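You operate a simulated robot arm through the tools that you are given. There is no shell and no other tool. Be economical: measure what you need, move in short steps, check, and stop when the job is done.

Carry out the task below with a simulated two-armed robot. There is one attempt and no reset: what you move stays moved.

TASK
Shut the bench drawer. Put one of the yeast packs from the upkeep top on the maple top. Fetch the cart wheel and set it on the plain base. Fetch the funnel and set it on the box liner. Take the board brush and put it on the proofing under shelf. Pick up the grease brush with one hand, pass it to the other hand and put it on the door ledge top. Do these in any order.
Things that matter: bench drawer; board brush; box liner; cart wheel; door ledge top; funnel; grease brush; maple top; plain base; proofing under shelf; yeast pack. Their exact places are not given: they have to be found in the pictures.

It is judged by the outcome, as a careful person would: the job done as asked, and still so three seconds after it is handed in. It fails if anything else is knocked over, pushed out of place, dropped, spilled or broken.

THE ROBOT
Two 7-joint arms with two-finger parallel grippers on one trunk, on a base that drives. Base frame: it is fixed to the floor where the robot stands at the start and does not move with it; the origin is under the middle of the robot, x ahead of it, y to its left, z up. Readings come in m, degrees, newtons and seconds.
The left shoulder is at the start at [0.07, 0.13, 1.139], the right one opposite. With the tool pointing down near the work surface each hand reaches from about 0.22 to 0.52 m from the robot's upright axis, wherever it stands, measured 20 degrees to its own side. Places, roughly: bench drawer [0.7, 0.1, 0.8]; board brush (4x4x13 cm) [-1.8, 2.2, 0.9]; box liner (18x18x3 cm) [-0.1, 3, 0.9]; cart wheel (13x13x6 cm) [0.7, 0.9, 0.9]; door ledge top (25x26 cm) [-0.5, -1.78, 0.96]; funnel (16x10x8 cm) [-0.2, -1.5, 0.9]; grease brush (4x4x13 cm) [-1.6, 2.1, 0.9]; maple top [-3.8, 1.7, 0.9]; plain base (19x19x2 cm) [-2.7, 3.8, 0.9]; proofing under shelf [-4.5, 3.7, 0.2]; yeast pack [0.5, 0.5, 1]. Payload 1.57 kg a hand.
The TCP of each hand is the grasp point between the finger pads, 0.03 m short of the fingertips. In the tool frame z runs along the fingers and y along their closing line. The gripper opens to 0.08 m. The fingers are 0.017 m wide and 0.012 m thick; the gripper's body (0.04 by 0.082 m) begins 0.08 m behind the TCP.
Orientation is that of the tool frame in the base frame, as a unit quaternion [w, x, y, z]. With the fingers straight down and closing along the base's y, the tool's x points along the base's -x, its y along +y and its z along -z.

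THE INTERFACE
- The arms move only by the tool jog_arm. It takes "left_steps", "right_steps" or both (then of equal length, played together; a hand with none holds still); each is a list of rows, each a list of 3 entries, a list of its own where there are three numbers: the shift along the tool's x, y, z in m, then the turn, a rotation vector about the tool's x, y, z in degrees, then the gripper command, from -1 (shut) to 1 (fully open), values between in proportion. In form: [[[dx, dy, dz], [ax, ay, az], grip], ...]. A call has 1 to 12 rows; each row is the pose to reach, as a shift and turn from the pose commanded when the call began, along the tool's axes at that moment. Each row takes 0.2 s and may step no farther than 0.05 m and 8.6 degrees from the row before; otherwise, or with a gripper value out of range, the whole call is refused. A pose out of reach is approached as far as the arm can. The call stops where the force on the tool passes 40 N (or 10 N more than at its start, if that is more) or the arm is blocked; 0.2 s more then pass. Each finger travels about 0.108 m/s and halts on what it meets, pressing with about 25 N; the grip force reading is that of the motor and also rises with nothing between the fingers. The clock runs only during rows and for 0.2 s after the last one: add rows that repeat a pose to give the fingers time. The reply holds the time, the measured pose of the TCP, the force on the tool along the base axes, the opening and the grip force, in the units named above and with some noise, with the torque about the TCP (base axes, N m) and any sound that the robot's microphone picked up.
- Cameras (640 x 400 px; columns grow to the right, rows downward): "scene" is now at [0.1316, 0.0288, 1.362]; the picture's right is [0.35, -0.94, 0.00], its down [-0.58, -0.22, -0.78] and it looks along [0.73, 0.28, -0.62] (base axes); focal length 270 px, centre (320, 200). "left" rides on the left gripper at [0.072, 0.007, -0.122] in its tool frame; the picture's right is [-0.09, 1.00, 0.00], its down [-0.84, -0.08, -0.54] and it looks along [-0.54, -0.05, 0.84] (tool axes); focal length 238 px, centre (320, 200). "right" rides on the right gripper at [0.072, -0.007, -0.122] in its tool frame; the picture's right is [0.09, 1.00, 0.00], its down [-0.84, 0.08, -0.54] and it looks along [-0.54, 0.05, 0.84] (tool axes); focal length 238 px, centre (320, 200).
- capture(camera): a new picture of that camera. The clock stands still meanwhile.
- lift_body(by): slides the trunk up (or, below 0, down) by that many m; the arms and the scene camera ride with it, the base frame stays. It gives what a move gives, with no picture.
- base_move(legs): drives the robot by 1 to 6 legs, each [ahead, left, turn to the left] in m, m and degrees, along the robot's own axes; the way and the turn of a leg run together, so that a leg with both is an arc; at most 1.5 m and 180 degrees a leg. The arms and the cameras ride along, it lands a little off, and it stops where it bumps. It gives what a move gives.
- aim_head(pan, tilt): turns the head with the scene camera to pan (to the left, within 86 degrees either way) and tilt (down, from -29 to 69), counted from straight ahead of the robot. It gives what a move gives.
- probe_pixels(camera, pixels): there is no depth. For up to 12 entries [column, row, z] of the newest picture of that camera ("zoom" is the newest enlarged one), the place [x, y] in the base frame at which the ray of that pixel passes the height z, good to about 0.002 m. The clock stands still meanwhile.
- close_up(camera, box): a new picture of the part [left, top, right, bottom] of that camera's present view, enlarged. The clock stands still meanwhile.
- sign_off(): hands the job in; it is judged then, once.

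Work in short steps. Measure before you move; look again where a grasp or a placing could have gone wrong, and mend it. You have 124 turns and 128 pictures in all, those below and enlarged ones among them. Open the grippers and draw the arms clear of the work before you hand the job in, unless the task says otherwise; then end with one line.

The tools are called as a command line: name --argument value ..., lists and objects as JSON in quotes. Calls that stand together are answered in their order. jog_arm: Moves the arms, as the interface text tells. Its arguments: {"type":"object","properties":{"left_steps":{"type":"array"},"right_steps":{"type":"array"}},"required":[]} The other tools are called the same way: lift_body (by) slides the trunk up or down; base_move (legs) drives the base; aim_head (pan, tilt) turns the head that bears the scene camera; capture (camera) takes a picture; probe_pixels (camera, pixels) gives the place at which the rays of pixels pass given heights; close_up (camera, box) takes an enlarged picture of a part of a camera's view; sign_off () hands the job in.

At the start:

```text
time: 0.0
left_tcp_pos: [0.329, 0.3285, 1.0762]
left_tool_rot: [0.0, -0.001, 1.0, 0.0]
left_wrist_force: [0.1, -0.9, 0.2]
left_wrist_torque: [0.0, 0.03, 0.0]
left_width: 0.0799
left_grip_force: 0.2
right_tcp_pos: [0.376, -0.043, 1.174]
right_tool_rot: [0.001, 0.0, 1.0, 0.001]
right_wrist_force: [-0.1, -0.1, -0.5]
right_wrist_torque: [-0.01, -0.04, 0.02]
right_width: 0.0801
right_grip_force: 0.1
trunk travel left (down, up): [-0.776, 0.164]
robot x, y, heading: [-0.0004, 0.0031, -0.2]
head pan, tilt: [20.7, 38.5]
```

scene: 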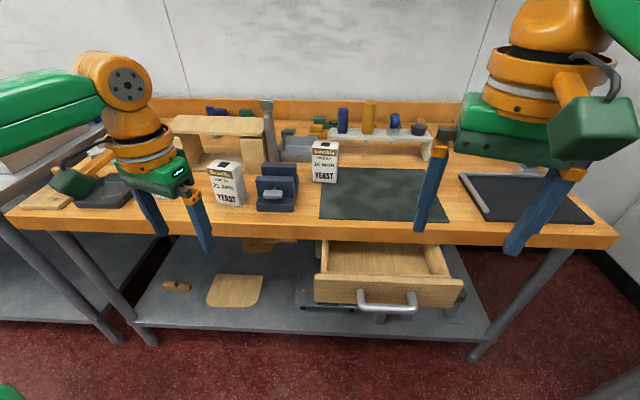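
right: 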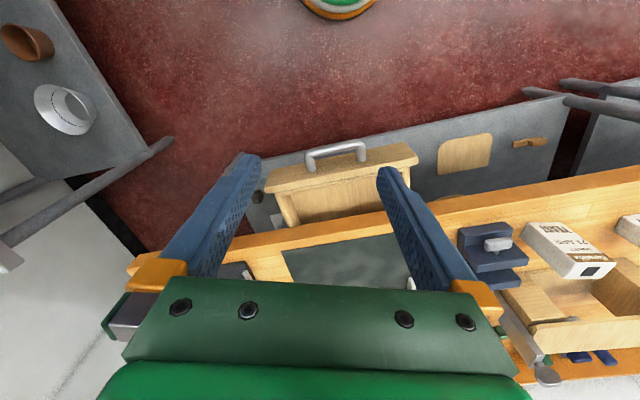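
left: 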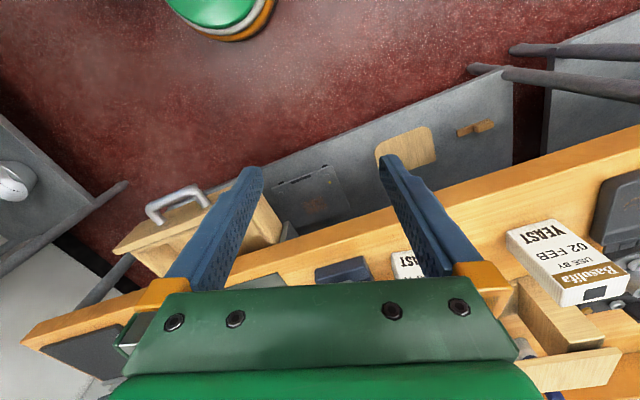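

The start picture shows the bench ahead with the open drawer (handle near 387,302) and two yeast packs at (226,185) and (325,162). I look at the bench closer and probe key points.

close_up --camera "scene" --box '[150, 80, 480, 330]'

probe_pixels --camera "scene" --pixels '[[228, 205, 0.9], [325, 182, 0.9], [360, 297, 0.8], [414, 300, 0.8], [316, 242, 0.85], [465, 245, 0.85], [10, 215, 0.9], [610, 235, 0.9]]'

aim_head --pan 80 --tilt 25

capture --camera "scene"

aim_head --pan -80 --tilt 25

capture --camera "scene"

```text
1.60 times, centred on (315, 205) of scene
```

zoom: 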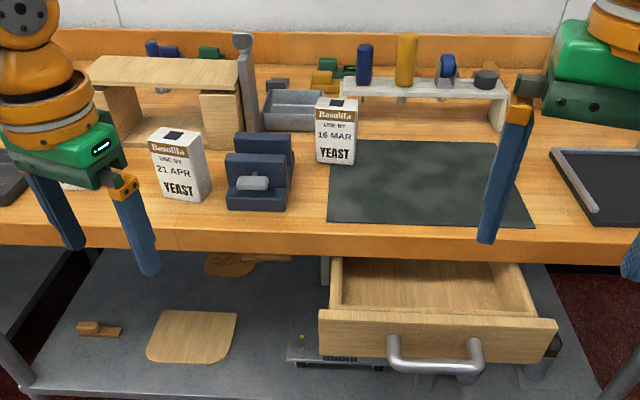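

```text
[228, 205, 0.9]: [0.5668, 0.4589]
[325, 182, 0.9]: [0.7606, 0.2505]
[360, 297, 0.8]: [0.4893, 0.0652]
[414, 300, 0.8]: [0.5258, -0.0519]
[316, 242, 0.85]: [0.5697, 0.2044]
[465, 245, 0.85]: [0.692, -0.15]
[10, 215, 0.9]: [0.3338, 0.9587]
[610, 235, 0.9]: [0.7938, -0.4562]
```

```text
time: 1.3
left_tcp_pos: [0.3291, 0.3303, 1.0759]
left_tool_rot: [0.0, -0.002, 1.0, 0.0]
left_wrist_force: [-0.3, -0.5, 0.4]
left_wrist_torque: [0.03, 0.02, 0.03]
left_width: 0.0802
left_grip_force: 0.0
right_tcp_pos: [0.3769, -0.0426, 1.1738]
right_tool_rot: [0.001, 0.0, 1.0, 0.0]
right_wrist_force: [0.0, -0.5, -0.4]
right_wrist_torque: [0.01, -0.03, -0.01]
right_width: 0.0799
right_grip_force: 0.0
trunk travel left (down, up): [-0.776, 0.164]
robot x, y, heading: [0.0006, 0.0003, 0.3]
head pan, tilt: [80.0, 25.0]
```

```text
123 pictures are left
```

scene: 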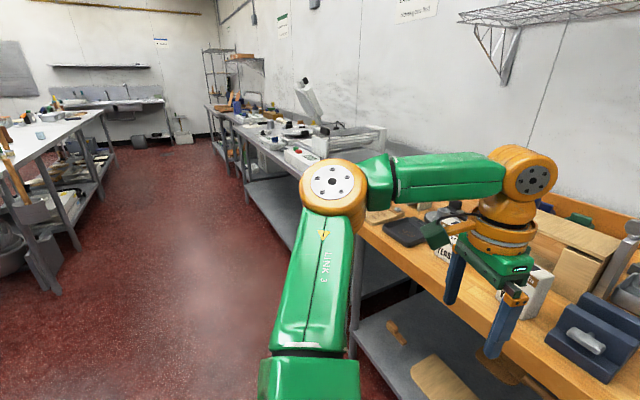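

```text
time: 3.8
left_tcp_pos: [0.3284, 0.3303, 1.0758]
left_tool_rot: [0.0, -0.001, 1.0, 0.001]
left_wrist_force: [0.4, 0.1, -0.4]
left_wrist_torque: [0.01, 0.01, -0.04]
left_width: 0.08
left_grip_force: 0.1
right_tcp_pos: [0.3752, -0.042, 1.1738]
right_tool_rot: [0.001, -0.001, 1.0, 0.001]
right_wrist_force: [0.5, -0.7, -0.8]
right_wrist_torque: [0.0, -0.01, -0.01]
right_width: 0.0802
right_grip_force: 0.1
trunk travel left (down, up): [-0.776, 0.164]
robot x, y, heading: [-0.0022, 0.001, -0.1]
head pan, tilt: [-80.0, 25.0]
```

```text
122 pictures are left
```

scene: 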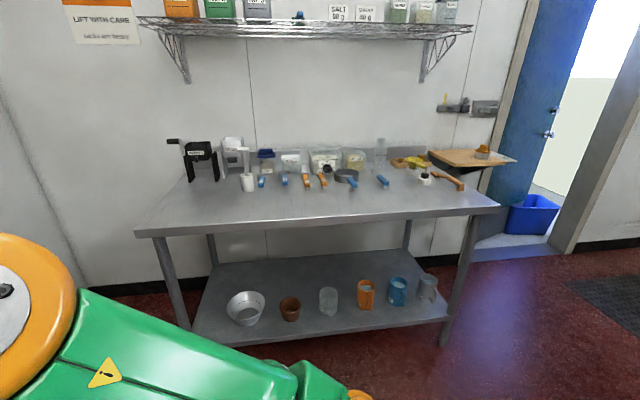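

The table to the right holds the funnel probably at (247,305) or elsewhere, with the ledge board at (470,157). I triangulate the drawer handle with the right and left hand pictures, and look closer at the right table while the head points there.

probe_pixels --camera "right" --pixels '[[308, 157, 0.8], [362, 146, 0.8], [308, 157, 0.75], [362, 146, 0.75], [270, 185, 0.83], [415, 148, 0.83]]'

probe_pixels --camera "left" --pixels '[[152, 210, 0.8], [200, 190, 0.8], [152, 210, 0.75], [200, 190, 0.75]]'

close_up --camera "scene" --box '[140, 120, 540, 340]'

probe_pixels --camera "scene" --pixels '[[137, 235, 0.9], [498, 212, 0.9], [470, 160, 0.96], [430, 180, 0.9], [245, 310, 0.2], [350, 183, 0.9]]'

```text
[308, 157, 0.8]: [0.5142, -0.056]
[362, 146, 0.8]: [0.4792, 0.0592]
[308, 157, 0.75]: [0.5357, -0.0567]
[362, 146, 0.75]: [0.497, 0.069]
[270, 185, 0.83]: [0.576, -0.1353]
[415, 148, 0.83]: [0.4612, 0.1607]
```

```text
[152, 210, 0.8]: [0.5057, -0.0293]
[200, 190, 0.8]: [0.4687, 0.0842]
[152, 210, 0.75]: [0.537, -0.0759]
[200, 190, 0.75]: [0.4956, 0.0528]
```

```text
1.60 times, centred on (340, 230) of scene
```

zoom: 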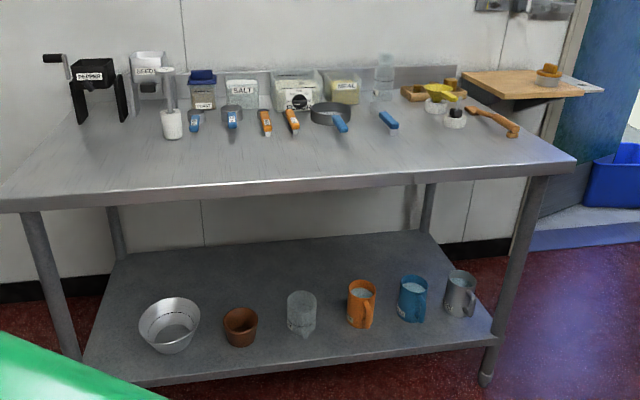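

```text
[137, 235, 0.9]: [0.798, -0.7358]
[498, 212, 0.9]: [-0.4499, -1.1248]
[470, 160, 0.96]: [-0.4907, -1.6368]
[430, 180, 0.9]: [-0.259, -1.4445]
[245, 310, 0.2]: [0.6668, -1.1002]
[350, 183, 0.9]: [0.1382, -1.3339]
```

The handle triangulates to about (0.507, 0.004, 0.77); the bench front runs square to a heading of 18 degrees, 0.61 m out. I turn to face it and drive 0.12 m in, then check.

base_move --legs '[[0, 0, 18.1], [0.12, 0, 0]]'

aim_head --pan 0 --tilt 50

capture --camera "scene"

```text
time: 6.0
left_tcp_pos: [0.3206, 0.4521, 1.0764]
left_tool_rot: [0.002, -0.158, 0.988, 0.0]
left_wrist_force: [-0.2, -0.5, 0.6]
left_wrist_torque: [0.02, -0.02, -0.01]
left_width: 0.08
left_grip_force: 0.0
right_tcp_pos: [0.4818, 0.1127, 1.1752]
right_tool_rot: [0.003, -0.157, 0.988, 0.002]
right_wrist_force: [0.6, 0.0, 0.7]
right_wrist_torque: [0.02, -0.05, 0.0]
right_width: 0.0799
right_grip_force: 0.1
trunk travel left (down, up): [-0.776, 0.164]
robot x, y, heading: [0.1151, 0.0372, 17.9]
head pan, tilt: [-80.0, 25.0]
```

```text
time: 7.5
left_tcp_pos: [0.3229, 0.4541, 1.0754]
left_tool_rot: [0.0, -0.158, 0.987, 0.0]
left_wrist_force: [0.6, -0.1, 0.7]
left_wrist_torque: [0.01, 0.01, -0.04]
left_width: 0.08
left_grip_force: 0.1
right_tcp_pos: [0.4844, 0.1137, 1.173]
right_tool_rot: [0.001, -0.157, 0.988, 0.001]
right_wrist_force: [0.0, 0.3, -1.1]
right_wrist_torque: [-0.01, -0.01, 0.01]
right_width: 0.0799
right_grip_force: 0.1
trunk travel left (down, up): [-0.776, 0.164]
robot x, y, heading: [0.1163, 0.0386, 18.0]
head pan, tilt: [0.0, 50.0]
```

```text
120 pictures are left
```

scene: 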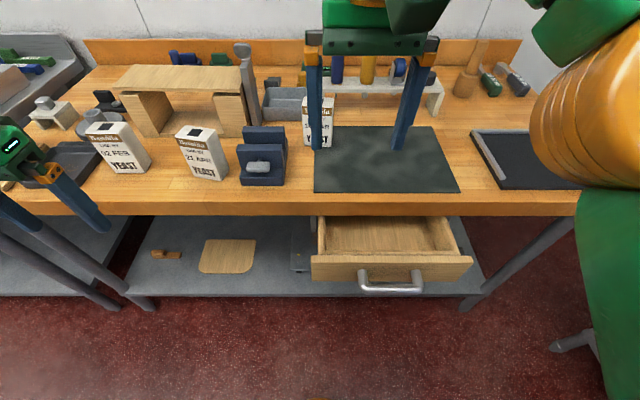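

I probe the handle (bar 360–422, row ~288) and the drawer front and bench edge for the push.

probe_pixels --camera "scene" --pixels '[[362, 286, 0.77], [420, 287, 0.77], [312, 258, 0.83], [472, 258, 0.83], [320, 206, 0.9], [480, 206, 0.9], [70, 160, 0.9], [45, 120, 0.9]]'

jog_arm --right_steps '[[[0.05, 0, 0], [0, 0, 0], -1], [[0.075, -0.04, 0.0], [0, 0, 0], -1], [[0.075, -0.08, 0], [0, 0, 0], -1], [[0.075, -0.11, 0.03], [0, 0, 0], -1], [[0.075, -0.11, 0.08], [0, 0, 0], -1], [[0.075, -0.11, 0.13], [0, 0, 0], -1], [[0.075, -0.11, 0.18], [0, 0, 0], -1]]'

capture --camera "scene"

```text
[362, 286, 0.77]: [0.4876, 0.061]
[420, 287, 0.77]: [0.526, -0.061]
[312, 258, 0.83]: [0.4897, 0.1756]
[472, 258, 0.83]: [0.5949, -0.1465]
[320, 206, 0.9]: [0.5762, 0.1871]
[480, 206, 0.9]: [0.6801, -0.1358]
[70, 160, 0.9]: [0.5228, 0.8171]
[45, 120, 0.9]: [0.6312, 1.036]
```

```text
time: 9.1
left_tcp_pos: [0.3241, 0.4528, 1.0758]
left_tool_rot: [0.0, -0.158, 0.987, -0.001]
left_wrist_force: [0.4, 0.3, -0.4]
left_wrist_torque: [0.0, 0.03, 0.0]
left_width: 0.0802
left_grip_force: 0.0
right_tcp_pos: [0.4471, -0.0129, 0.9922]
right_tool_rot: [0.001, -0.158, 0.988, 0.002]
right_wrist_force: [0.0, -0.2, 0.3]
right_wrist_torque: [0.0, 0.0, -0.01]
right_width: 0.0
right_grip_force: 21.0
trunk travel left (down, up): [-0.776, 0.164]
robot x, y, heading: [0.1131, 0.0371, 18.2]
head pan, tilt: [0.0, 50.0]
```

```text
119 pictures are left
```

scene: 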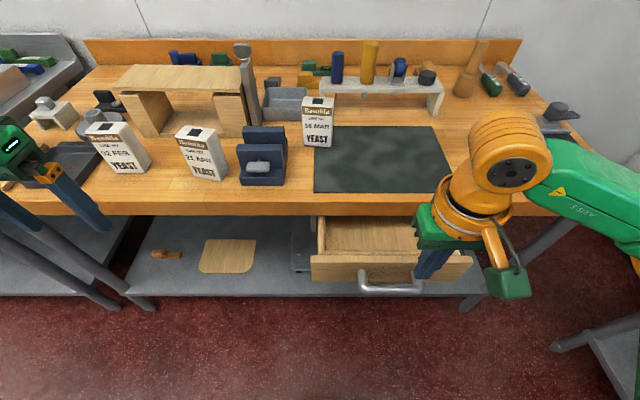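

The closed right hand is in front of the handle with a clear 6 cm gap. I lower it to z 0.775 and then push forward until contact.

jog_arm --right_steps '[[[0, 0, 0.05], [0, 0, 0], -1], [[0, 0, 0.1], [0, 0, 0], -1], [[0, 0, 0.15], [0, 0, 0], -1], [[0, 0, 0.2], [0, 0, 0], -1], [[0, 0, 0.217], [0, 0, 0], -1], [[-0.03, 0, 0.217], [0, 0, 0], -1], [[-0.055, 0, 0.217], [0, 0, 0], -1], [[-0.08, 0, 0.217], [0, 0, 0], -1]]'

capture --camera "scene"

```text
time: 10.9
left_tcp_pos: [0.3231, 0.4534, 1.0756]
left_tool_rot: [0.0, -0.158, 0.988, 0.0]
left_wrist_force: [-0.3, -0.3, 0.7]
left_wrist_torque: [0.02, 0.01, -0.01]
left_width: 0.0799
left_grip_force: 0.1
right_tcp_pos: [0.5247, 0.0119, 0.7759]
right_tool_rot: [0.001, -0.157, 0.988, 0.0]
right_wrist_force: [0.3, -0.2, -0.4]
right_wrist_torque: [0.02, 0.04, 0.01]
right_width: 0.0
right_grip_force: 20.8
trunk travel left (down, up): [-0.776, 0.164]
robot x, y, heading: [0.1145, 0.0349, 18.0]
head pan, tilt: [0.0, 50.0]
```

```text
118 pictures are left
```

scene: 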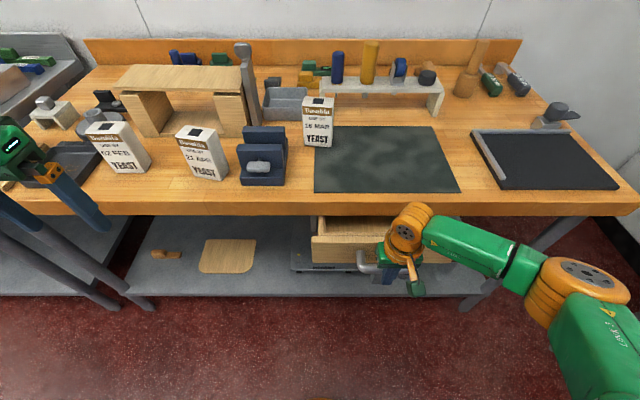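

The drawer is sliding in (front now at row ~240). I keep pushing until it stops.

jog_arm --right_steps '[[[-0.02, 0, 0], [0, 0, 0], -1], [[-0.04, 0, 0], [0, 0, 0], -1], [[-0.06, 0, 0], [0, 0, 0], -1], [[-0.08, 0, 0], [0, 0, 0], -1], [[-0.1, 0, 0], [0, 0, 0], -1], [[-0.12, 0, 0], [0, 0, 0], -1]]'

capture --camera "scene"

```text
time: 12.2
left_tcp_pos: [0.3172, 0.4523, 1.0767]
left_tool_rot: [0.002, -0.157, 0.988, 0.0]
left_wrist_force: [0.7, 0.0, 0.5]
left_wrist_torque: [0.0, 0.03, 0.01]
left_width: 0.0799
left_grip_force: 0.0
right_tcp_pos: [0.5914, 0.0343, 0.778]
right_tool_rot: [-0.005, -0.158, 0.987, 0.0]
right_wrist_force: [-15.7, -5.0, 3.5]
right_wrist_torque: [-0.06, -0.02, -0.03]
right_width: 0.0
right_grip_force: 21.4
right hand out of reach, approached as far as the arm can: row 5, 6
trunk travel left (down, up): [-0.776, 0.164]
robot x, y, heading: [0.1129, 0.0381, 18.0]
head pan, tilt: [0.0, 50.0]
stopped in row 6 (right hand): the force on the tool passed its limit at 56 N (the readings are from after the stop); the commanded pose is now the measured one
```

```text
117 pictures are left
```

scene: 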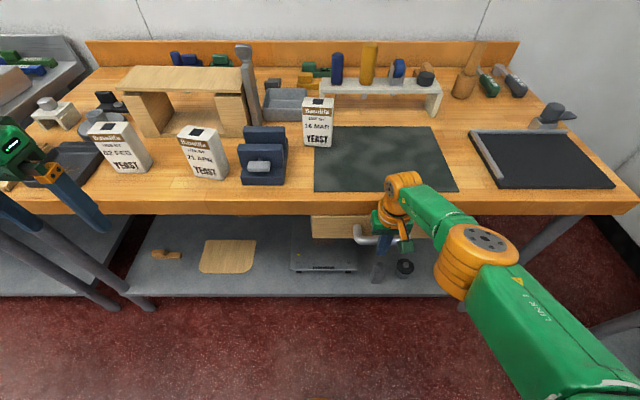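

The push stopped with 56 N at n≈0.573; I draw back and look whether the front is flush.

jog_arm --right_steps '[[[0.05, 0, 0], [0, 0, 0], -1], [[0.1, 0, 0], [0, 0, 0], -1], [[0.14, -0.02, 0], [0, 0, 0], -1], [[0.14, -0.06, 0], [0, 0, 0], -1], [[0.14, -0.1, 0], [0, 0, 0], -1]]'

close_up --camera "scene" --box '[280, 180, 500, 310]'

capture --camera "left"

```text
time: 13.4
left_tcp_pos: [0.3221, 0.4535, 1.0762]
left_tool_rot: [0.001, -0.158, 0.988, 0.0]
left_wrist_force: [-0.5, 0.1, -0.6]
left_wrist_torque: [-0.01, -0.03, -0.02]
left_width: 0.0801
left_grip_force: 0.1
right_tcp_pos: [0.4949, -0.1036, 0.7787]
right_tool_rot: [-0.006, -0.159, 0.987, 0.0]
right_wrist_force: [-0.4, -1.1, 0.4]
right_wrist_torque: [0.02, -0.02, -0.01]
right_width: 0.0001
right_grip_force: 20.9
trunk travel left (down, up): [-0.776, 0.164]
robot x, y, heading: [0.1102, 0.0394, 18.3]
head pan, tilt: [0.0, 50.0]
```

```text
2.91 times, centred on (390, 245) of scene
```

zoom: 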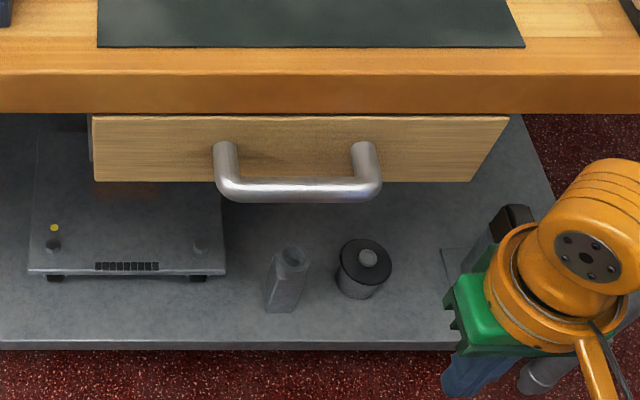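

```text
115 pictures are left
```

left: 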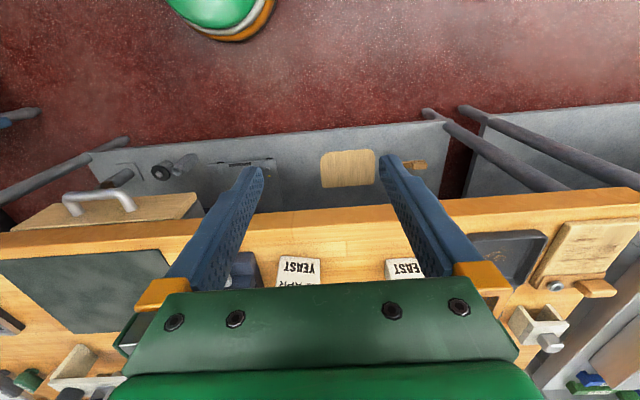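

I probe the handle's new place and the drawer front's edges to see how far it went.

probe_pixels --camera "zoom" --pixels '[[300, 190, 0.77], [95, 116, 0.83], [505, 116, 0.83], [95, 182, 0.76], [0, 112, 0.86], [638, 112, 0.86], [0, 72, 0.9]]'

probe_pixels --camera "left" --pixels '[[98, 196, 0.77], [13, 230, 0.76], [190, 193, 0.76], [200, 216, 0.83], [225, 216, 0.86]]'

close_up --camera "left" --box '[0, 140, 240, 290]'

```text
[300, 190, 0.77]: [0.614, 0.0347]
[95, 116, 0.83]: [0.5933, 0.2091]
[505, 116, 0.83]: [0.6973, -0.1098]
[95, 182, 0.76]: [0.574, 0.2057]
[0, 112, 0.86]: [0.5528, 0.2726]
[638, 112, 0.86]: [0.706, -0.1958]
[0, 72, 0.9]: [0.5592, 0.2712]
```

```text
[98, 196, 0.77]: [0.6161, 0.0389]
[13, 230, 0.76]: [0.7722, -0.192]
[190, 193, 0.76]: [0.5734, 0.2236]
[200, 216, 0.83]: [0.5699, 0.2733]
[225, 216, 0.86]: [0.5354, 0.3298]
```

```text
2.67 times, centred on (120, 215) of left
```

zoom: 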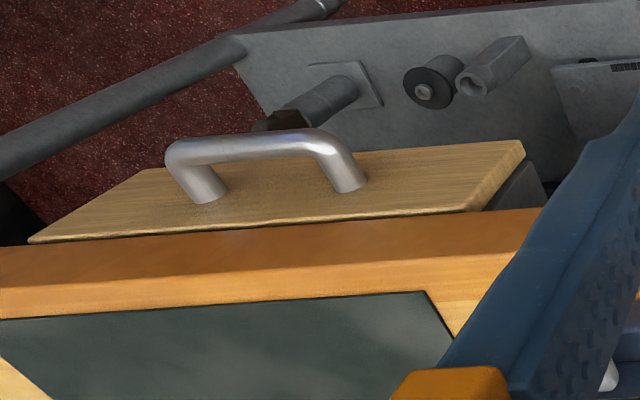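

The handle moved in by 0.11 m to n≈0.595. I check with the right hand camera if the front sits against its frame.

capture --camera "right"

```text
113 pictures are left
```

right: 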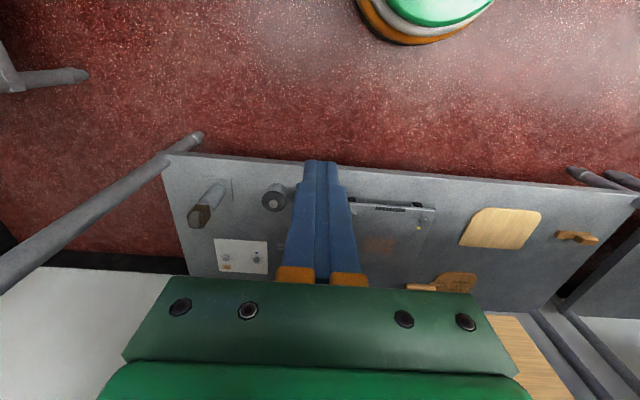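

To be certain, I drive 4 cm nearer and push again with the fingertips only, slightly higher, where reach is ample.

base_move --legs '[[0.04, 0, 0]]'

jog_arm --right_steps '[[[0, 0.05, -0.015], [0, 0, 0], -1], [[0, 0.1, -0.017], [0, 0, 0], -1], [[-0.05, 0.1, -0.017], [0, 0, 0], -1], [[-0.07, 0.1, -0.017], [0, 0, 0], -1], [[-0.085, 0.1, -0.017], [0, 0, 0], -1], [[-0.1, 0.1, -0.017], [0, 0, 0], -1], [[-0.115, 0.1, -0.017], [0, 0, 0], -1], [[-0.13, 0.1, -0.017], [0, 0, 0], -1]]'

close_up --camera "scene" --box '[280, 180, 500, 310]'

```text
time: 14.3
left_tcp_pos: [0.3557, 0.464, 1.0783]
left_tool_rot: [0.003, -0.159, 0.987, 0.001]
left_wrist_force: [0.9, 0.6, 0.1]
left_wrist_torque: [0.0, -0.02, 0.01]
left_width: 0.0802
left_grip_force: 0.0
right_tcp_pos: [0.5298, -0.0903, 0.7802]
right_tool_rot: [-0.004, -0.16, 0.987, -0.001]
right_wrist_force: [-0.8, 0.1, 0.9]
right_wrist_torque: [0.0, -0.03, 0.0]
right_width: 0.0001
right_grip_force: 21.7
trunk travel left (down, up): [-0.776, 0.164]
robot x, y, heading: [0.151, 0.0468, 18.0]
head pan, tilt: [0.0, 50.0]
```

```text
refused: row 1 steps farther than a row can; nothing moved
```

```text
2.91 times, centred on (390, 245) of scene
```

zoom: 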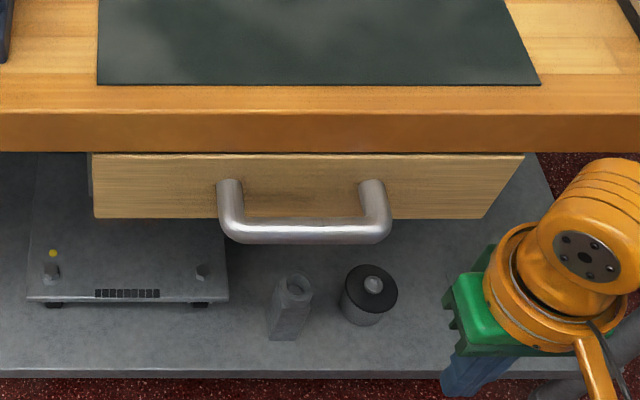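

The first row was a hair too long; I send the same push with shorter rows.

jog_arm --right_steps '[[[0, 0.045, -0.015], [0, 0, 0], -1], [[0, 0.09, -0.017], [0, 0, 0], -1], [[-0.04, 0.09, -0.017], [0, 0, 0], -1], [[-0.07, 0.09, -0.017], [0, 0, 0], -1], [[-0.085, 0.09, -0.017], [0, 0, 0], -1], [[-0.1, 0.09, -0.017], [0, 0, 0], -1], [[-0.115, 0.09, -0.017], [0, 0, 0], -1], [[-0.13, 0.09, -0.017], [0, 0, 0], -1]]'

```text
time: 15.8
left_tcp_pos: [0.3563, 0.4629, 1.0774]
left_tool_rot: [0.003, -0.156, 0.988, -0.001]
left_wrist_force: [0.8, 0.4, 0.3]
left_wrist_torque: [-0.07, 0.07, -0.03]
left_width: 0.0799
left_grip_force: 0.1
right_tcp_pos: [0.5942, 0.0249, 0.7923]
right_tool_rot: [-0.019, -0.158, 0.987, -0.003]
right_wrist_force: [-24.6, -7.3, 12.1]
right_wrist_torque: [0.07, 0.39, -0.04]
right_width: 0.0002
right_grip_force: 21.0
trunk travel left (down, up): [-0.776, 0.164]
robot x, y, heading: [0.1518, 0.0458, 18.1]
head pan, tilt: [0.0, 50.0]
stopped in row 7 (right hand): the force on the tool passed its limit at 49 N (the readings are from after the stop); the commanded pose is now the measured one
```

The stop is at the same place and the torque puts the contact at handle height, so the drawer is at its end stop. I retreat, raise the hand, and look left for the cart wheel.

jog_arm --right_steps '[[[0.05, 0, 0], [0, 0, 0], -1], [[0.1, 0, 0], [0, 0, 0], 0], [[0.13, 0, -0.03], [0, 0, 0], 1], [[0.13, 0, -0.08], [0, 0, 0], 1], [[0.13, 0, -0.13], [0, 0, 0], 1], [[0.13, 0, -0.18], [0, 0, 0], 1], [[0.13, 0, -0.23], [0, 0, 0], 1], [[0.13, 0, -0.28], [0, 0, 0], 1], [[0.13, 0, -0.33], [0, 0, 0], 1], [[0.13, 0, -0.37], [0, 0, 0], 1]]'

aim_head --pan 40 --tilt 40

capture --camera "scene"

```text
time: 18.0
left_tcp_pos: [0.3599, 0.4646, 1.0758]
left_tool_rot: [0.001, -0.158, 0.988, -0.001]
left_wrist_force: [-0.4, 0.4, -0.6]
left_wrist_torque: [-0.02, -0.03, -0.03]
left_width: 0.0799
left_grip_force: 0.1
right_tcp_pos: [0.489, -0.0094, 1.1649]
right_tool_rot: [-0.017, -0.158, 0.987, -0.002]
right_wrist_force: [0.1, -0.5, 0.0]
right_wrist_torque: [-0.03, -0.02, 0.01]
right_width: 0.08
right_grip_force: 0.0
trunk travel left (down, up): [-0.776, 0.164]
robot x, y, heading: [0.1483, 0.0495, 18.2]
head pan, tilt: [0.0, 50.0]
```

```text
time: 19.1
left_tcp_pos: [0.3596, 0.465, 1.0755]
left_tool_rot: [0.0, -0.157, 0.988, 0.001]
left_wrist_force: [0.7, 0.5, -0.5]
left_wrist_torque: [0.03, 0.01, 0.01]
left_width: 0.0801
left_grip_force: 0.1
right_tcp_pos: [0.4896, -0.0102, 1.1647]
right_tool_rot: [-0.017, -0.159, 0.987, -0.004]
right_wrist_force: [0.2, 0.2, -0.3]
right_wrist_torque: [-0.01, 0.02, -0.01]
right_width: 0.0799
right_grip_force: 0.1
trunk travel left (down, up): [-0.776, 0.164]
robot x, y, heading: [0.1521, 0.0516, 17.7]
head pan, tilt: [40.0, 40.0]
```

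```text
111 pictures are left
```

scene: 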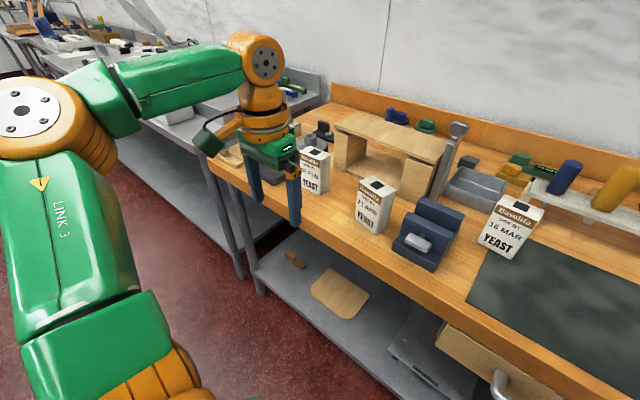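

The wheel hides behind the left arm. I back off a little, strafe left 0.42 m along the bench, and look from there.

base_move --legs '[[-0.08, 0, 0], [0, 0.42, 0]]'

aim_head --pan 15 --tilt 45

capture --camera "scene"

capture --camera "left"

```text
time: 22.3
left_tcp_pos: [0.1543, 0.8368, 1.0765]
left_tool_rot: [0.0, -0.158, 0.987, 0.001]
left_wrist_force: [0.1, -0.2, -0.3]
left_wrist_torque: [0.01, 0.02, -0.02]
left_width: 0.0801
left_grip_force: 0.1
right_tcp_pos: [0.2855, 0.3613, 1.1652]
right_tool_rot: [-0.018, -0.16, 0.987, -0.002]
right_wrist_force: [0.3, -0.5, 0.8]
right_wrist_torque: [0.0, -0.01, -0.03]
right_width: 0.08
right_grip_force: 0.0
trunk travel left (down, up): [-0.776, 0.164]
robot x, y, heading: [-0.0534, 0.4246, 18.1]
head pan, tilt: [40.0, 40.0]
```

```text
time: 23.2
left_tcp_pos: [0.1546, 0.8381, 1.0756]
left_tool_rot: [0.0, -0.158, 0.987, 0.001]
left_wrist_force: [0.3, -1.1, -0.4]
left_wrist_torque: [0.0, -0.04, 0.0]
left_width: 0.0797
left_grip_force: 0.0
right_tcp_pos: [0.2837, 0.3642, 1.1657]
right_tool_rot: [-0.017, -0.159, 0.987, -0.003]
right_wrist_force: [-0.3, -0.3, 0.2]
right_wrist_torque: [-0.01, 0.02, 0.01]
right_width: 0.0799
right_grip_force: 0.1
trunk travel left (down, up): [-0.776, 0.164]
robot x, y, heading: [-0.0546, 0.4231, 18.4]
head pan, tilt: [15.0, 45.0]
```

```text
110 pictures are left
```

scene: 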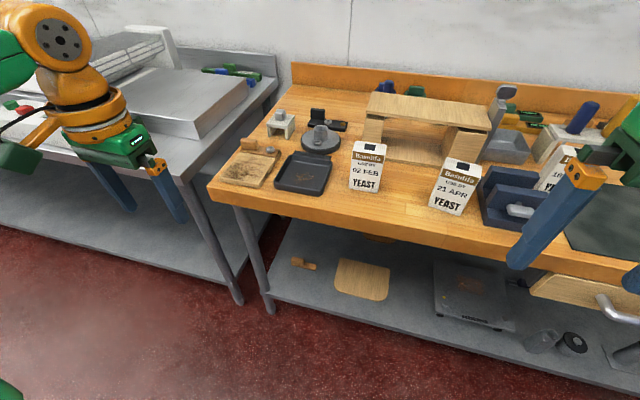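

```text
109 pictures are left
```

left: 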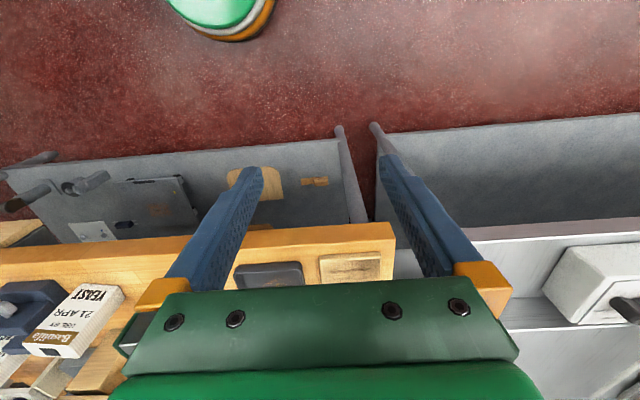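

close_up --camera "scene" --box '[200, 80, 480, 230]'

probe_pixels --camera "scene" --pixels '[[320, 140, 0.92], [320, 128, 0.96], [364, 190, 0.9], [367, 148, 1.04], [454, 213, 0.9], [462, 165, 1.04], [210, 190, 0.9], [415, 243, 0.9], [303, 191, 0.9], [300, 155, 0.9], [285, 120, 0.95]]'

```text
2.29 times, centred on (340, 155) of scene
```

zoom: 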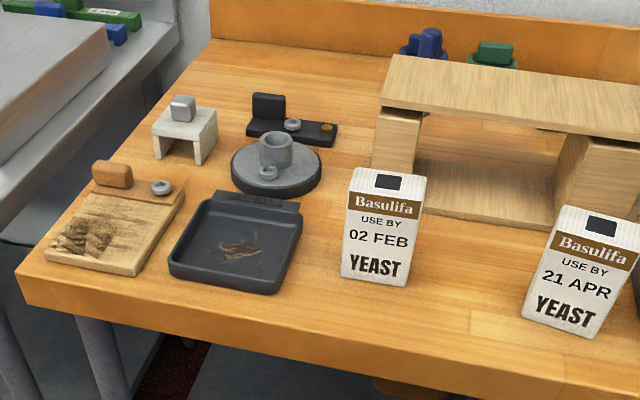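

```text
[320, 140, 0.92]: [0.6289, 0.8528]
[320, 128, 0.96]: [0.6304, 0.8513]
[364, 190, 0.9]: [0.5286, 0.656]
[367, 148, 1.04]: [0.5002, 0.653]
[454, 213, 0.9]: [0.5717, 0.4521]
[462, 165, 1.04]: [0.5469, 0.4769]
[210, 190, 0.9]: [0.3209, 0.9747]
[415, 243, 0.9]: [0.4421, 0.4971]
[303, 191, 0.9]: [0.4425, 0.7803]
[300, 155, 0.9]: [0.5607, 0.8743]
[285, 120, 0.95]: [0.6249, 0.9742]
```

The cart wheel is the grey disc with hub at (320,135) → about (0.63, 0.85, hub top 0.96), 0.86 m deep. I check the shelf edge and my base's size to see how near I may drive.

probe_pixels --camera "scene" --pixels '[[272, 300, 0.2], [400, 332, 0.2], [560, 372, 0.2], [272, 312, 0.0], [240, 303, 0.0]]'

aim_head --pan 0 --tilt 69

capture --camera "scene"

```text
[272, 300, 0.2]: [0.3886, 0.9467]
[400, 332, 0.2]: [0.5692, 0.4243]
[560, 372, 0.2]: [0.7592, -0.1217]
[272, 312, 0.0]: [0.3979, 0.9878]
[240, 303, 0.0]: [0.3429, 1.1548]
```

```text
time: 24.1
left_tcp_pos: [0.1544, 0.8396, 1.0761]
left_tool_rot: [-0.001, -0.159, 0.987, 0.0]
left_wrist_force: [-0.4, -1.2, 0.1]
left_wrist_torque: [-0.01, 0.02, -0.01]
left_width: 0.0801
left_grip_force: 0.1
right_tcp_pos: [0.2854, 0.3632, 1.1653]
right_tool_rot: [-0.017, -0.16, 0.987, -0.003]
right_wrist_force: [-0.2, 0.0, -0.2]
right_wrist_torque: [0.03, -0.01, -0.02]
right_width: 0.0799
right_grip_force: 0.1
trunk travel left (down, up): [-0.776, 0.164]
robot x, y, heading: [-0.0574, 0.4254, 18.2]
head pan, tilt: [0.0, 68.8]
```

```text
107 pictures are left
```

scene: 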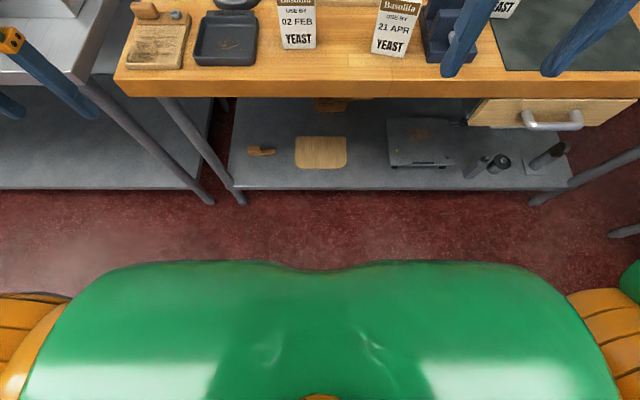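

The shelf edge is at n≈0.66, so there is room. I drive 0.26 m ahead and 3 cm left with both hands above everything (tips above 1.04).

base_move --legs '[[0.26, 0.03, 0]]'

capture --camera "right"

aim_head --pan 25 --tilt 50

capture --camera "scene"

```text
time: 26.0
left_tcp_pos: [0.3921, 0.9478, 1.0772]
left_tool_rot: [0.001, -0.158, 0.987, 0.0]
left_wrist_force: [0.1, 0.7, 0.0]
left_wrist_torque: [-0.01, 0.0, -0.03]
left_width: 0.0803
left_grip_force: 0.1
right_tcp_pos: [0.5226, 0.4727, 1.1669]
right_tool_rot: [-0.016, -0.16, 0.987, -0.003]
right_wrist_force: [0.3, 0.7, -0.1]
right_wrist_torque: [0.03, -0.02, 0.04]
right_width: 0.0801
right_grip_force: 0.1
trunk travel left (down, up): [-0.776, 0.164]
robot x, y, heading: [0.1837, 0.5314, 18.1]
head pan, tilt: [0.0, 68.8]
```

```text
106 pictures are left
```

right: 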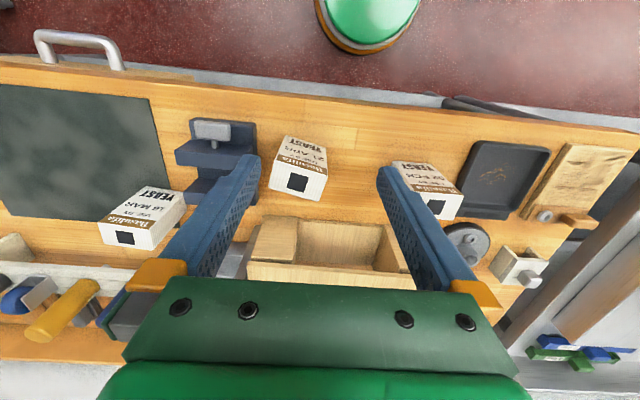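

```text
time: 26.9
left_tcp_pos: [0.3932, 0.9477, 1.0751]
left_tool_rot: [0.001, -0.158, 0.987, 0.0]
left_wrist_force: [0.4, -0.8, -0.1]
left_wrist_torque: [-0.03, 0.0, 0.01]
left_width: 0.0801
left_grip_force: 0.1
right_tcp_pos: [0.5229, 0.4732, 1.1654]
right_tool_rot: [-0.017, -0.162, 0.987, -0.003]
right_wrist_force: [1.0, -0.4, 0.9]
right_wrist_torque: [0.01, 0.01, 0.01]
right_width: 0.0797
right_grip_force: 0.1
trunk travel left (down, up): [-0.776, 0.164]
robot x, y, heading: [0.1808, 0.531, 18.0]
head pan, tilt: [25.0, 50.0]
```

```text
105 pictures are left
```

scene: 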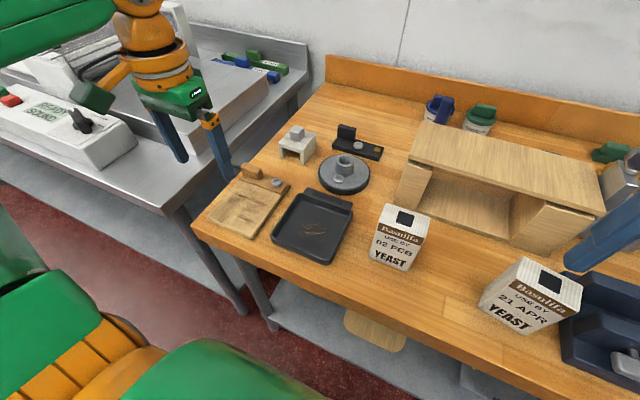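

The base went in clear. I triangulate the APR pack's top label square (scene 551,280; right 297,182), the FEB pack's, and the wheel hub (345,165).

probe_pixels --camera "scene" --pixels '[[551, 280, 1.0], [551, 280, 1.04], [405, 217, 1.0], [405, 217, 1.04], [344, 160, 0.96], [344, 160, 0.94], [343, 175, 0.92], [480, 308, 0.9], [545, 333, 0.9], [320, 175, 0.92], [369, 175, 0.92], [343, 195, 0.9]]'

probe_pixels --camera "right" --pixels '[[297, 182, 1.0], [297, 182, 1.04], [435, 207, 1.0], [435, 207, 1.04], [284, 135, 0.9], [327, 150, 0.9], [466, 236, 0.96], [466, 236, 0.94]]'

close_up --camera "scene" --box '[270, 120, 430, 220]'

close_up --camera "right" --box '[240, 110, 500, 280]'

```text
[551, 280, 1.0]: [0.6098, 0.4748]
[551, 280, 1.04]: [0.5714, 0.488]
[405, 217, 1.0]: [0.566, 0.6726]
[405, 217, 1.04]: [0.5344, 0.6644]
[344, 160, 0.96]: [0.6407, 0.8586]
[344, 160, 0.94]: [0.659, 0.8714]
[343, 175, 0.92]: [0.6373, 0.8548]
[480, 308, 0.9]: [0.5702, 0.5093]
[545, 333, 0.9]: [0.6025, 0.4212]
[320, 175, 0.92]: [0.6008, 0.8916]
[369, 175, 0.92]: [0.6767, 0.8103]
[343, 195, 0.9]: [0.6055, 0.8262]
```

```text
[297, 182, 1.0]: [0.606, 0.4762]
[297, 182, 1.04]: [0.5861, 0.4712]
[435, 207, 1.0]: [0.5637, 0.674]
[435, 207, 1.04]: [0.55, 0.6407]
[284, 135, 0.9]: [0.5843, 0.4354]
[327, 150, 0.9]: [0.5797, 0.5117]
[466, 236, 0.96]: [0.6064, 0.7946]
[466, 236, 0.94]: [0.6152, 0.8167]
```

```text
4.00 times, centred on (350, 170) of scene
```

zoom: 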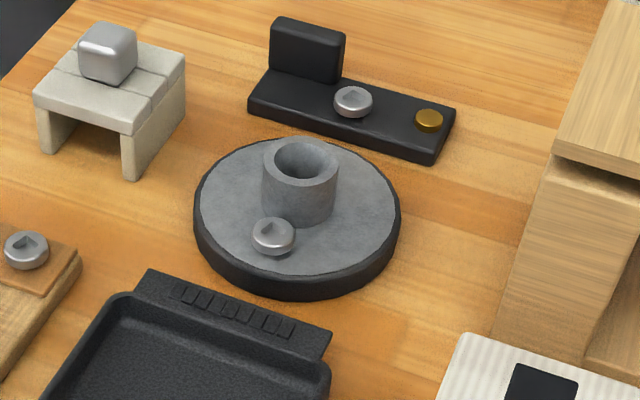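

```text
2.35 times, centred on (370, 195) of right
```

zoom: 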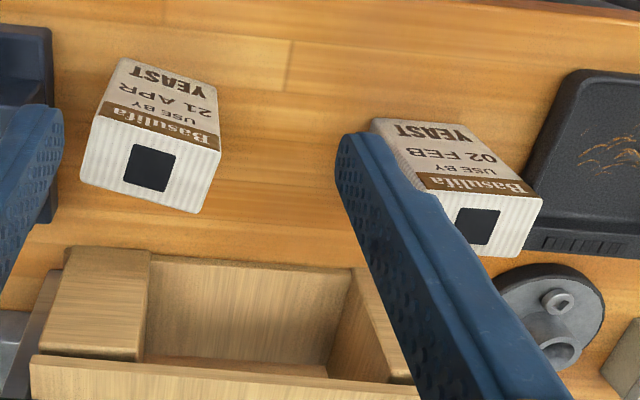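

Both views agree at z=1.0: APR pack top centre (0.608, 0.476). I probe its top-face corners for its orientation and drive 5 cm farther in for the wheel.

probe_pixels --camera "zoom" --pixels '[[92, 114, 1.0], [221, 151, 1.0], [203, 213, 1.0], [79, 184, 1.0], [417, 172, 1.0], [542, 197, 1.0]]'

base_move --legs '[[0.05, 0, 0]]'

```text
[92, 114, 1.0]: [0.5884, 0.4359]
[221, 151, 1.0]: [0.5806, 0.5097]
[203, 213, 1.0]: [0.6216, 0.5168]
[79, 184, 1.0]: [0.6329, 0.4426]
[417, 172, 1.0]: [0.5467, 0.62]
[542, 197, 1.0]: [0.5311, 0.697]
```

```text
time: 27.8
left_tcp_pos: [0.4342, 0.9604, 1.0773]
left_tool_rot: [0.004, -0.158, 0.987, 0.001]
left_wrist_force: [0.7, 0.8, 0.9]
left_wrist_torque: [0.03, -0.09, -0.01]
left_width: 0.08
left_grip_force: 0.1
right_tcp_pos: [0.5643, 0.487, 1.1672]
right_tool_rot: [-0.013, -0.161, 0.987, -0.001]
right_wrist_force: [-0.5, -0.3, 1.0]
right_wrist_torque: [0.01, -0.04, 0.04]
right_width: 0.0801
right_grip_force: 0.0
trunk travel left (down, up): [-0.776, 0.164]
robot x, y, heading: [0.232, 0.5484, 18.3]
head pan, tilt: [25.0, 50.0]
```

Pack top: 74×43 mm, long side about 6° off base y, centre (0.606, 0.476). I turn the right hand by −80° so it closes across the short side, partly opened, above the pack, and check.

jog_arm --right_steps '[[[-0.01, -0.006, 0], [0, 0, -8], 1], [[-0.02, -0.012, 0], [0, 0, -16], 0.7], [[-0.03, -0.018, 0], [0, 0, -24], 0.7], [[-0.0363, -0.0238, 0], [0, 0, -32], 0.7], [[-0.0363, -0.0238, 0], [0, 0, -40], 0.7], [[-0.0363, -0.0238, 0], [0, 0, -48], 0.7], [[-0.0363, -0.0238, 0], [0, 0, -56], 0.7], [[-0.0363, -0.0238, 0], [0, 0, -64], 0.7], [[-0.0363, -0.0238, 0], [0, 0, -72], 0.7], [[-0.0363, -0.0238, 0], [0, 0, -80], 0.7], [[-0.0363, -0.0238, 0.04], [0, 0, -80], 0.7]]'

capture --camera "right"

capture --camera "scene"

```text
time: 30.2
left_tcp_pos: [0.4411, 0.9622, 1.0765]
left_tool_rot: [0.0, -0.158, 0.987, 0.001]
left_wrist_force: [-0.1, 0.0, -0.5]
left_wrist_torque: [0.03, 0.0, 0.0]
left_width: 0.0799
left_grip_force: 0.0
right_tcp_pos: [0.5197, 0.5099, 1.095]
right_tool_rot: [0.014, 0.757, -0.653, -0.008]
right_wrist_force: [0.0, -0.5, -0.6]
right_wrist_torque: [0.04, 0.01, 0.0]
right_width: 0.068
right_grip_force: 0.1
right hand out of reach, approached as far as the arm can: row 5, 6, 7, 8, 9, 10, 11
trunk travel left (down, up): [-0.776, 0.164]
robot x, y, heading: [0.2351, 0.5444, 18.2]
head pan, tilt: [25.0, 50.0]
```

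```text
102 pictures are left
```

right: 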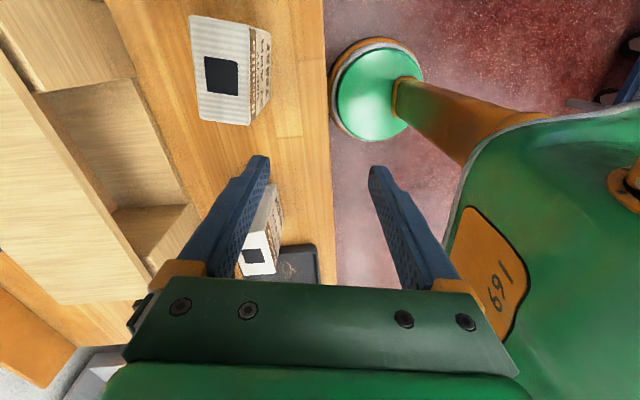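

```text
101 pictures are left
```

scene: 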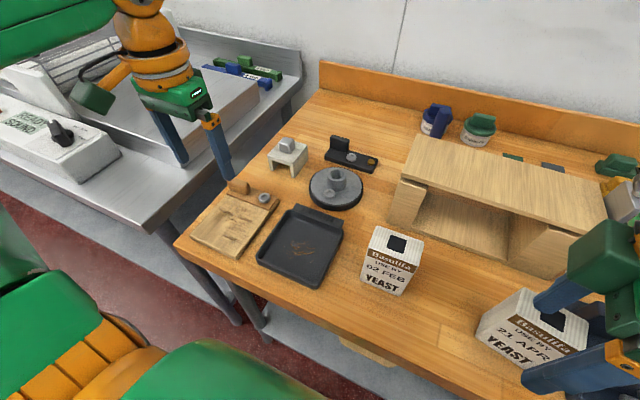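

That turn direction runs into the joint limit (hand drifted to 0.52, 0.51). I turn back the other way and see if +100° works instead.

jog_arm --right_steps '[[[0, 0, -0.03], [0, 0, 8], 0.7], [[0, 0, -0.04], [0, 0, 16], 0.7], [[0, 0, -0.04], [0, 0, 24], 0.7], [[0, 0, -0.04], [0, 0, 32], 0.7], [[0, 0, -0.04], [0, 0, 40], 0.7], [[0, 0, -0.04], [0, 0, 48], 0.7], [[0, 0, -0.04], [0, 0, 56], 0.7], [[0, 0, -0.04], [0, 0, 64], 0.7], [[0, 0, -0.04], [0, 0, 72], 0.7], [[0, 0, -0.04], [0, 0, 80], 0.7], [[0, 0, -0.04], [0, 0, 88], 0.7], [[0, 0, -0.04], [0, 0, 96], 0.7]]'

jog_arm --right_steps '[[[0, 0, 0], [0, 0, 8], 0.7], [[0, 0, 0], [0, 0, 16], 0.7], [[0, 0, 0], [0, 0, 24], 0.7], [[0, 0, 0], [0, 0, 32], 0.7], [[0, 0, 0], [0, 0, 40], 0.7], [[0, 0, 0], [0, 0, 48], 0.7], [[0, 0, 0], [0, 0, 56], 0.7], [[0, 0, 0], [0, 0, 64], 0.7], [[0, 0, 0], [0, 0, 72], 0.7], [[0, 0, 0], [0, 0, 80], 0.7], [[0, 0, 0], [0, 0, 84], 0.7]]'

```text
time: 32.8
left_tcp_pos: [0.4402, 0.9643, 1.0762]
left_tool_rot: [0.0, -0.158, 0.988, 0.0]
left_wrist_force: [-0.1, -0.1, -0.2]
left_wrist_torque: [-0.02, -0.01, 0.01]
left_width: 0.0798
left_grip_force: 0.1
right_tcp_pos: [0.5215, 0.5102, 1.1362]
right_tool_rot: [-0.016, -0.021, 1.0, -0.005]
right_wrist_force: [-0.3, -0.1, 0.1]
right_wrist_torque: [0.01, -0.02, 0.01]
right_width: 0.0682
right_grip_force: 0.1
trunk travel left (down, up): [-0.776, 0.164]
robot x, y, heading: [0.2286, 0.5499, 18.2]
head pan, tilt: [25.0, 50.0]
```

```text
time: 35.2
left_tcp_pos: [0.4399, 0.9636, 1.0761]
left_tool_rot: [0.001, -0.158, 0.987, 0.0]
left_wrist_force: [0.2, 0.6, 0.4]
left_wrist_torque: [0.0, -0.01, 0.03]
left_width: 0.08
left_grip_force: 0.1
right_tcp_pos: [0.5233, 0.5112, 1.1362]
right_tool_rot: [-0.009, 0.654, 0.757, -0.014]
right_wrist_force: [-0.7, 0.3, -0.7]
right_wrist_torque: [0.04, 0.01, 0.03]
right_width: 0.0681
right_grip_force: 0.1
trunk travel left (down, up): [-0.776, 0.164]
robot x, y, heading: [0.2297, 0.5506, 18.1]
head pan, tilt: [25.0, 50.0]
```

The +100° turn works. I shift over the pack centre and check with the hand camera before lowering.

jog_arm --right_steps '[[[-0.02, 0.035, 0], [0, 0, 0], 0.7], [[-0.04, 0.065, 0], [0, 0, 0], 0.7], [[-0.0467, 0.077, 0], [0, 0, 0], 0.7], [[-0.0467, 0.077, 0.03], [0, 0, 0], 0.7]]'

capture --camera "right"

```text
time: 36.2
left_tcp_pos: [0.4408, 0.9627, 1.0757]
left_tool_rot: [0.0, -0.158, 0.987, 0.0]
left_wrist_force: [0.3, 0.5, 0.4]
left_wrist_torque: [0.03, 0.01, 0.01]
left_width: 0.0798
left_grip_force: 0.0
right_tcp_pos: [0.6056, 0.4757, 1.1029]
right_tool_rot: [-0.009, 0.652, 0.758, -0.015]
right_wrist_force: [-0.7, -0.2, -0.8]
right_wrist_torque: [-0.02, -0.02, -0.03]
right_width: 0.0682
right_grip_force: 0.1
trunk travel left (down, up): [-0.776, 0.164]
robot x, y, heading: [0.2291, 0.5529, 18.2]
head pan, tilt: [25.0, 50.0]
```

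```text
100 pictures are left
```

right: 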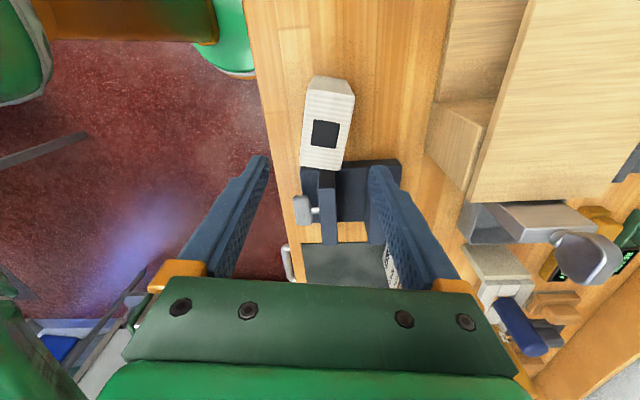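

I verify the label square (325,133) against the expected centre.

probe_pixels --camera "right" --pixels '[[325, 133, 1.0], [307, 93, 1.0], [353, 97, 1.0], [343, 169, 1.0], [302, 166, 1.0], [330, 175, 0.97]]'

```text
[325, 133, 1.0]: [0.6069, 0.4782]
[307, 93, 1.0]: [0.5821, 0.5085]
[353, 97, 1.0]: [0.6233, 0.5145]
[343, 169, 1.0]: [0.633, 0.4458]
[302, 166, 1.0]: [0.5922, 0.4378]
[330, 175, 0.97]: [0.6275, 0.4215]
```

Centred. I level the small tilt, lower to z≈0.962 and close on the pack.

jog_arm --right_steps '[[[0.001, 0.002, 0.0], [-1.97, 0.35, 0], 0.7], [[0.001, 0.003, 0.045], [-1.97, 0.35, 0], 0.7], [[0.0015, 0.005, 0.09], [-1.97, 0.35, 0], 0.7], [[0.0015, 0.0067, 0.125], [-1.97, 0.35, 0], 0.7], [[0.0015, 0.0067, 0.141], [-1.97, 0.35, 0], 0.7], [[0.0015, 0.0067, 0.141], [-1.97, 0.35, 0], -1], [[0.0015, 0.0067, 0.141], [-1.97, 0.35, 0], -1], [[0.0015, 0.0067, 0.141], [-1.97, 0.35, 0], -1]]'

capture --camera "right"

```text
time: 38.0
left_tcp_pos: [0.4404, 0.9626, 1.0752]
left_tool_rot: [-0.001, -0.159, 0.987, 0.0]
left_wrist_force: [-0.2, -0.2, 0.2]
left_wrist_torque: [0.02, 0.01, 0.0]
left_width: 0.0804
left_grip_force: 0.1
right_tcp_pos: [0.6055, 0.4763, 0.9619]
right_tool_rot: [0.0, 0.653, 0.758, 0.0]
right_wrist_force: [-0.6, -0.6, -0.4]
right_wrist_torque: [0.02, 0.01, -0.02]
right_width: 0.0454
right_grip_force: 24.5
trunk travel left (down, up): [-0.776, 0.164]
robot x, y, heading: [0.227, 0.5473, 18.5]
head pan, tilt: [25.0, 50.0]
```

```text
99 pictures are left
```

right: 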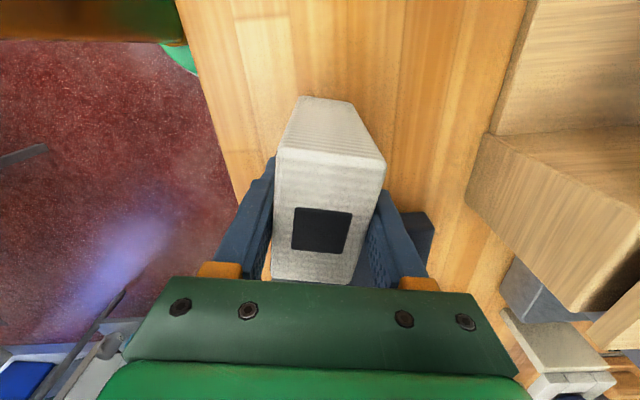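

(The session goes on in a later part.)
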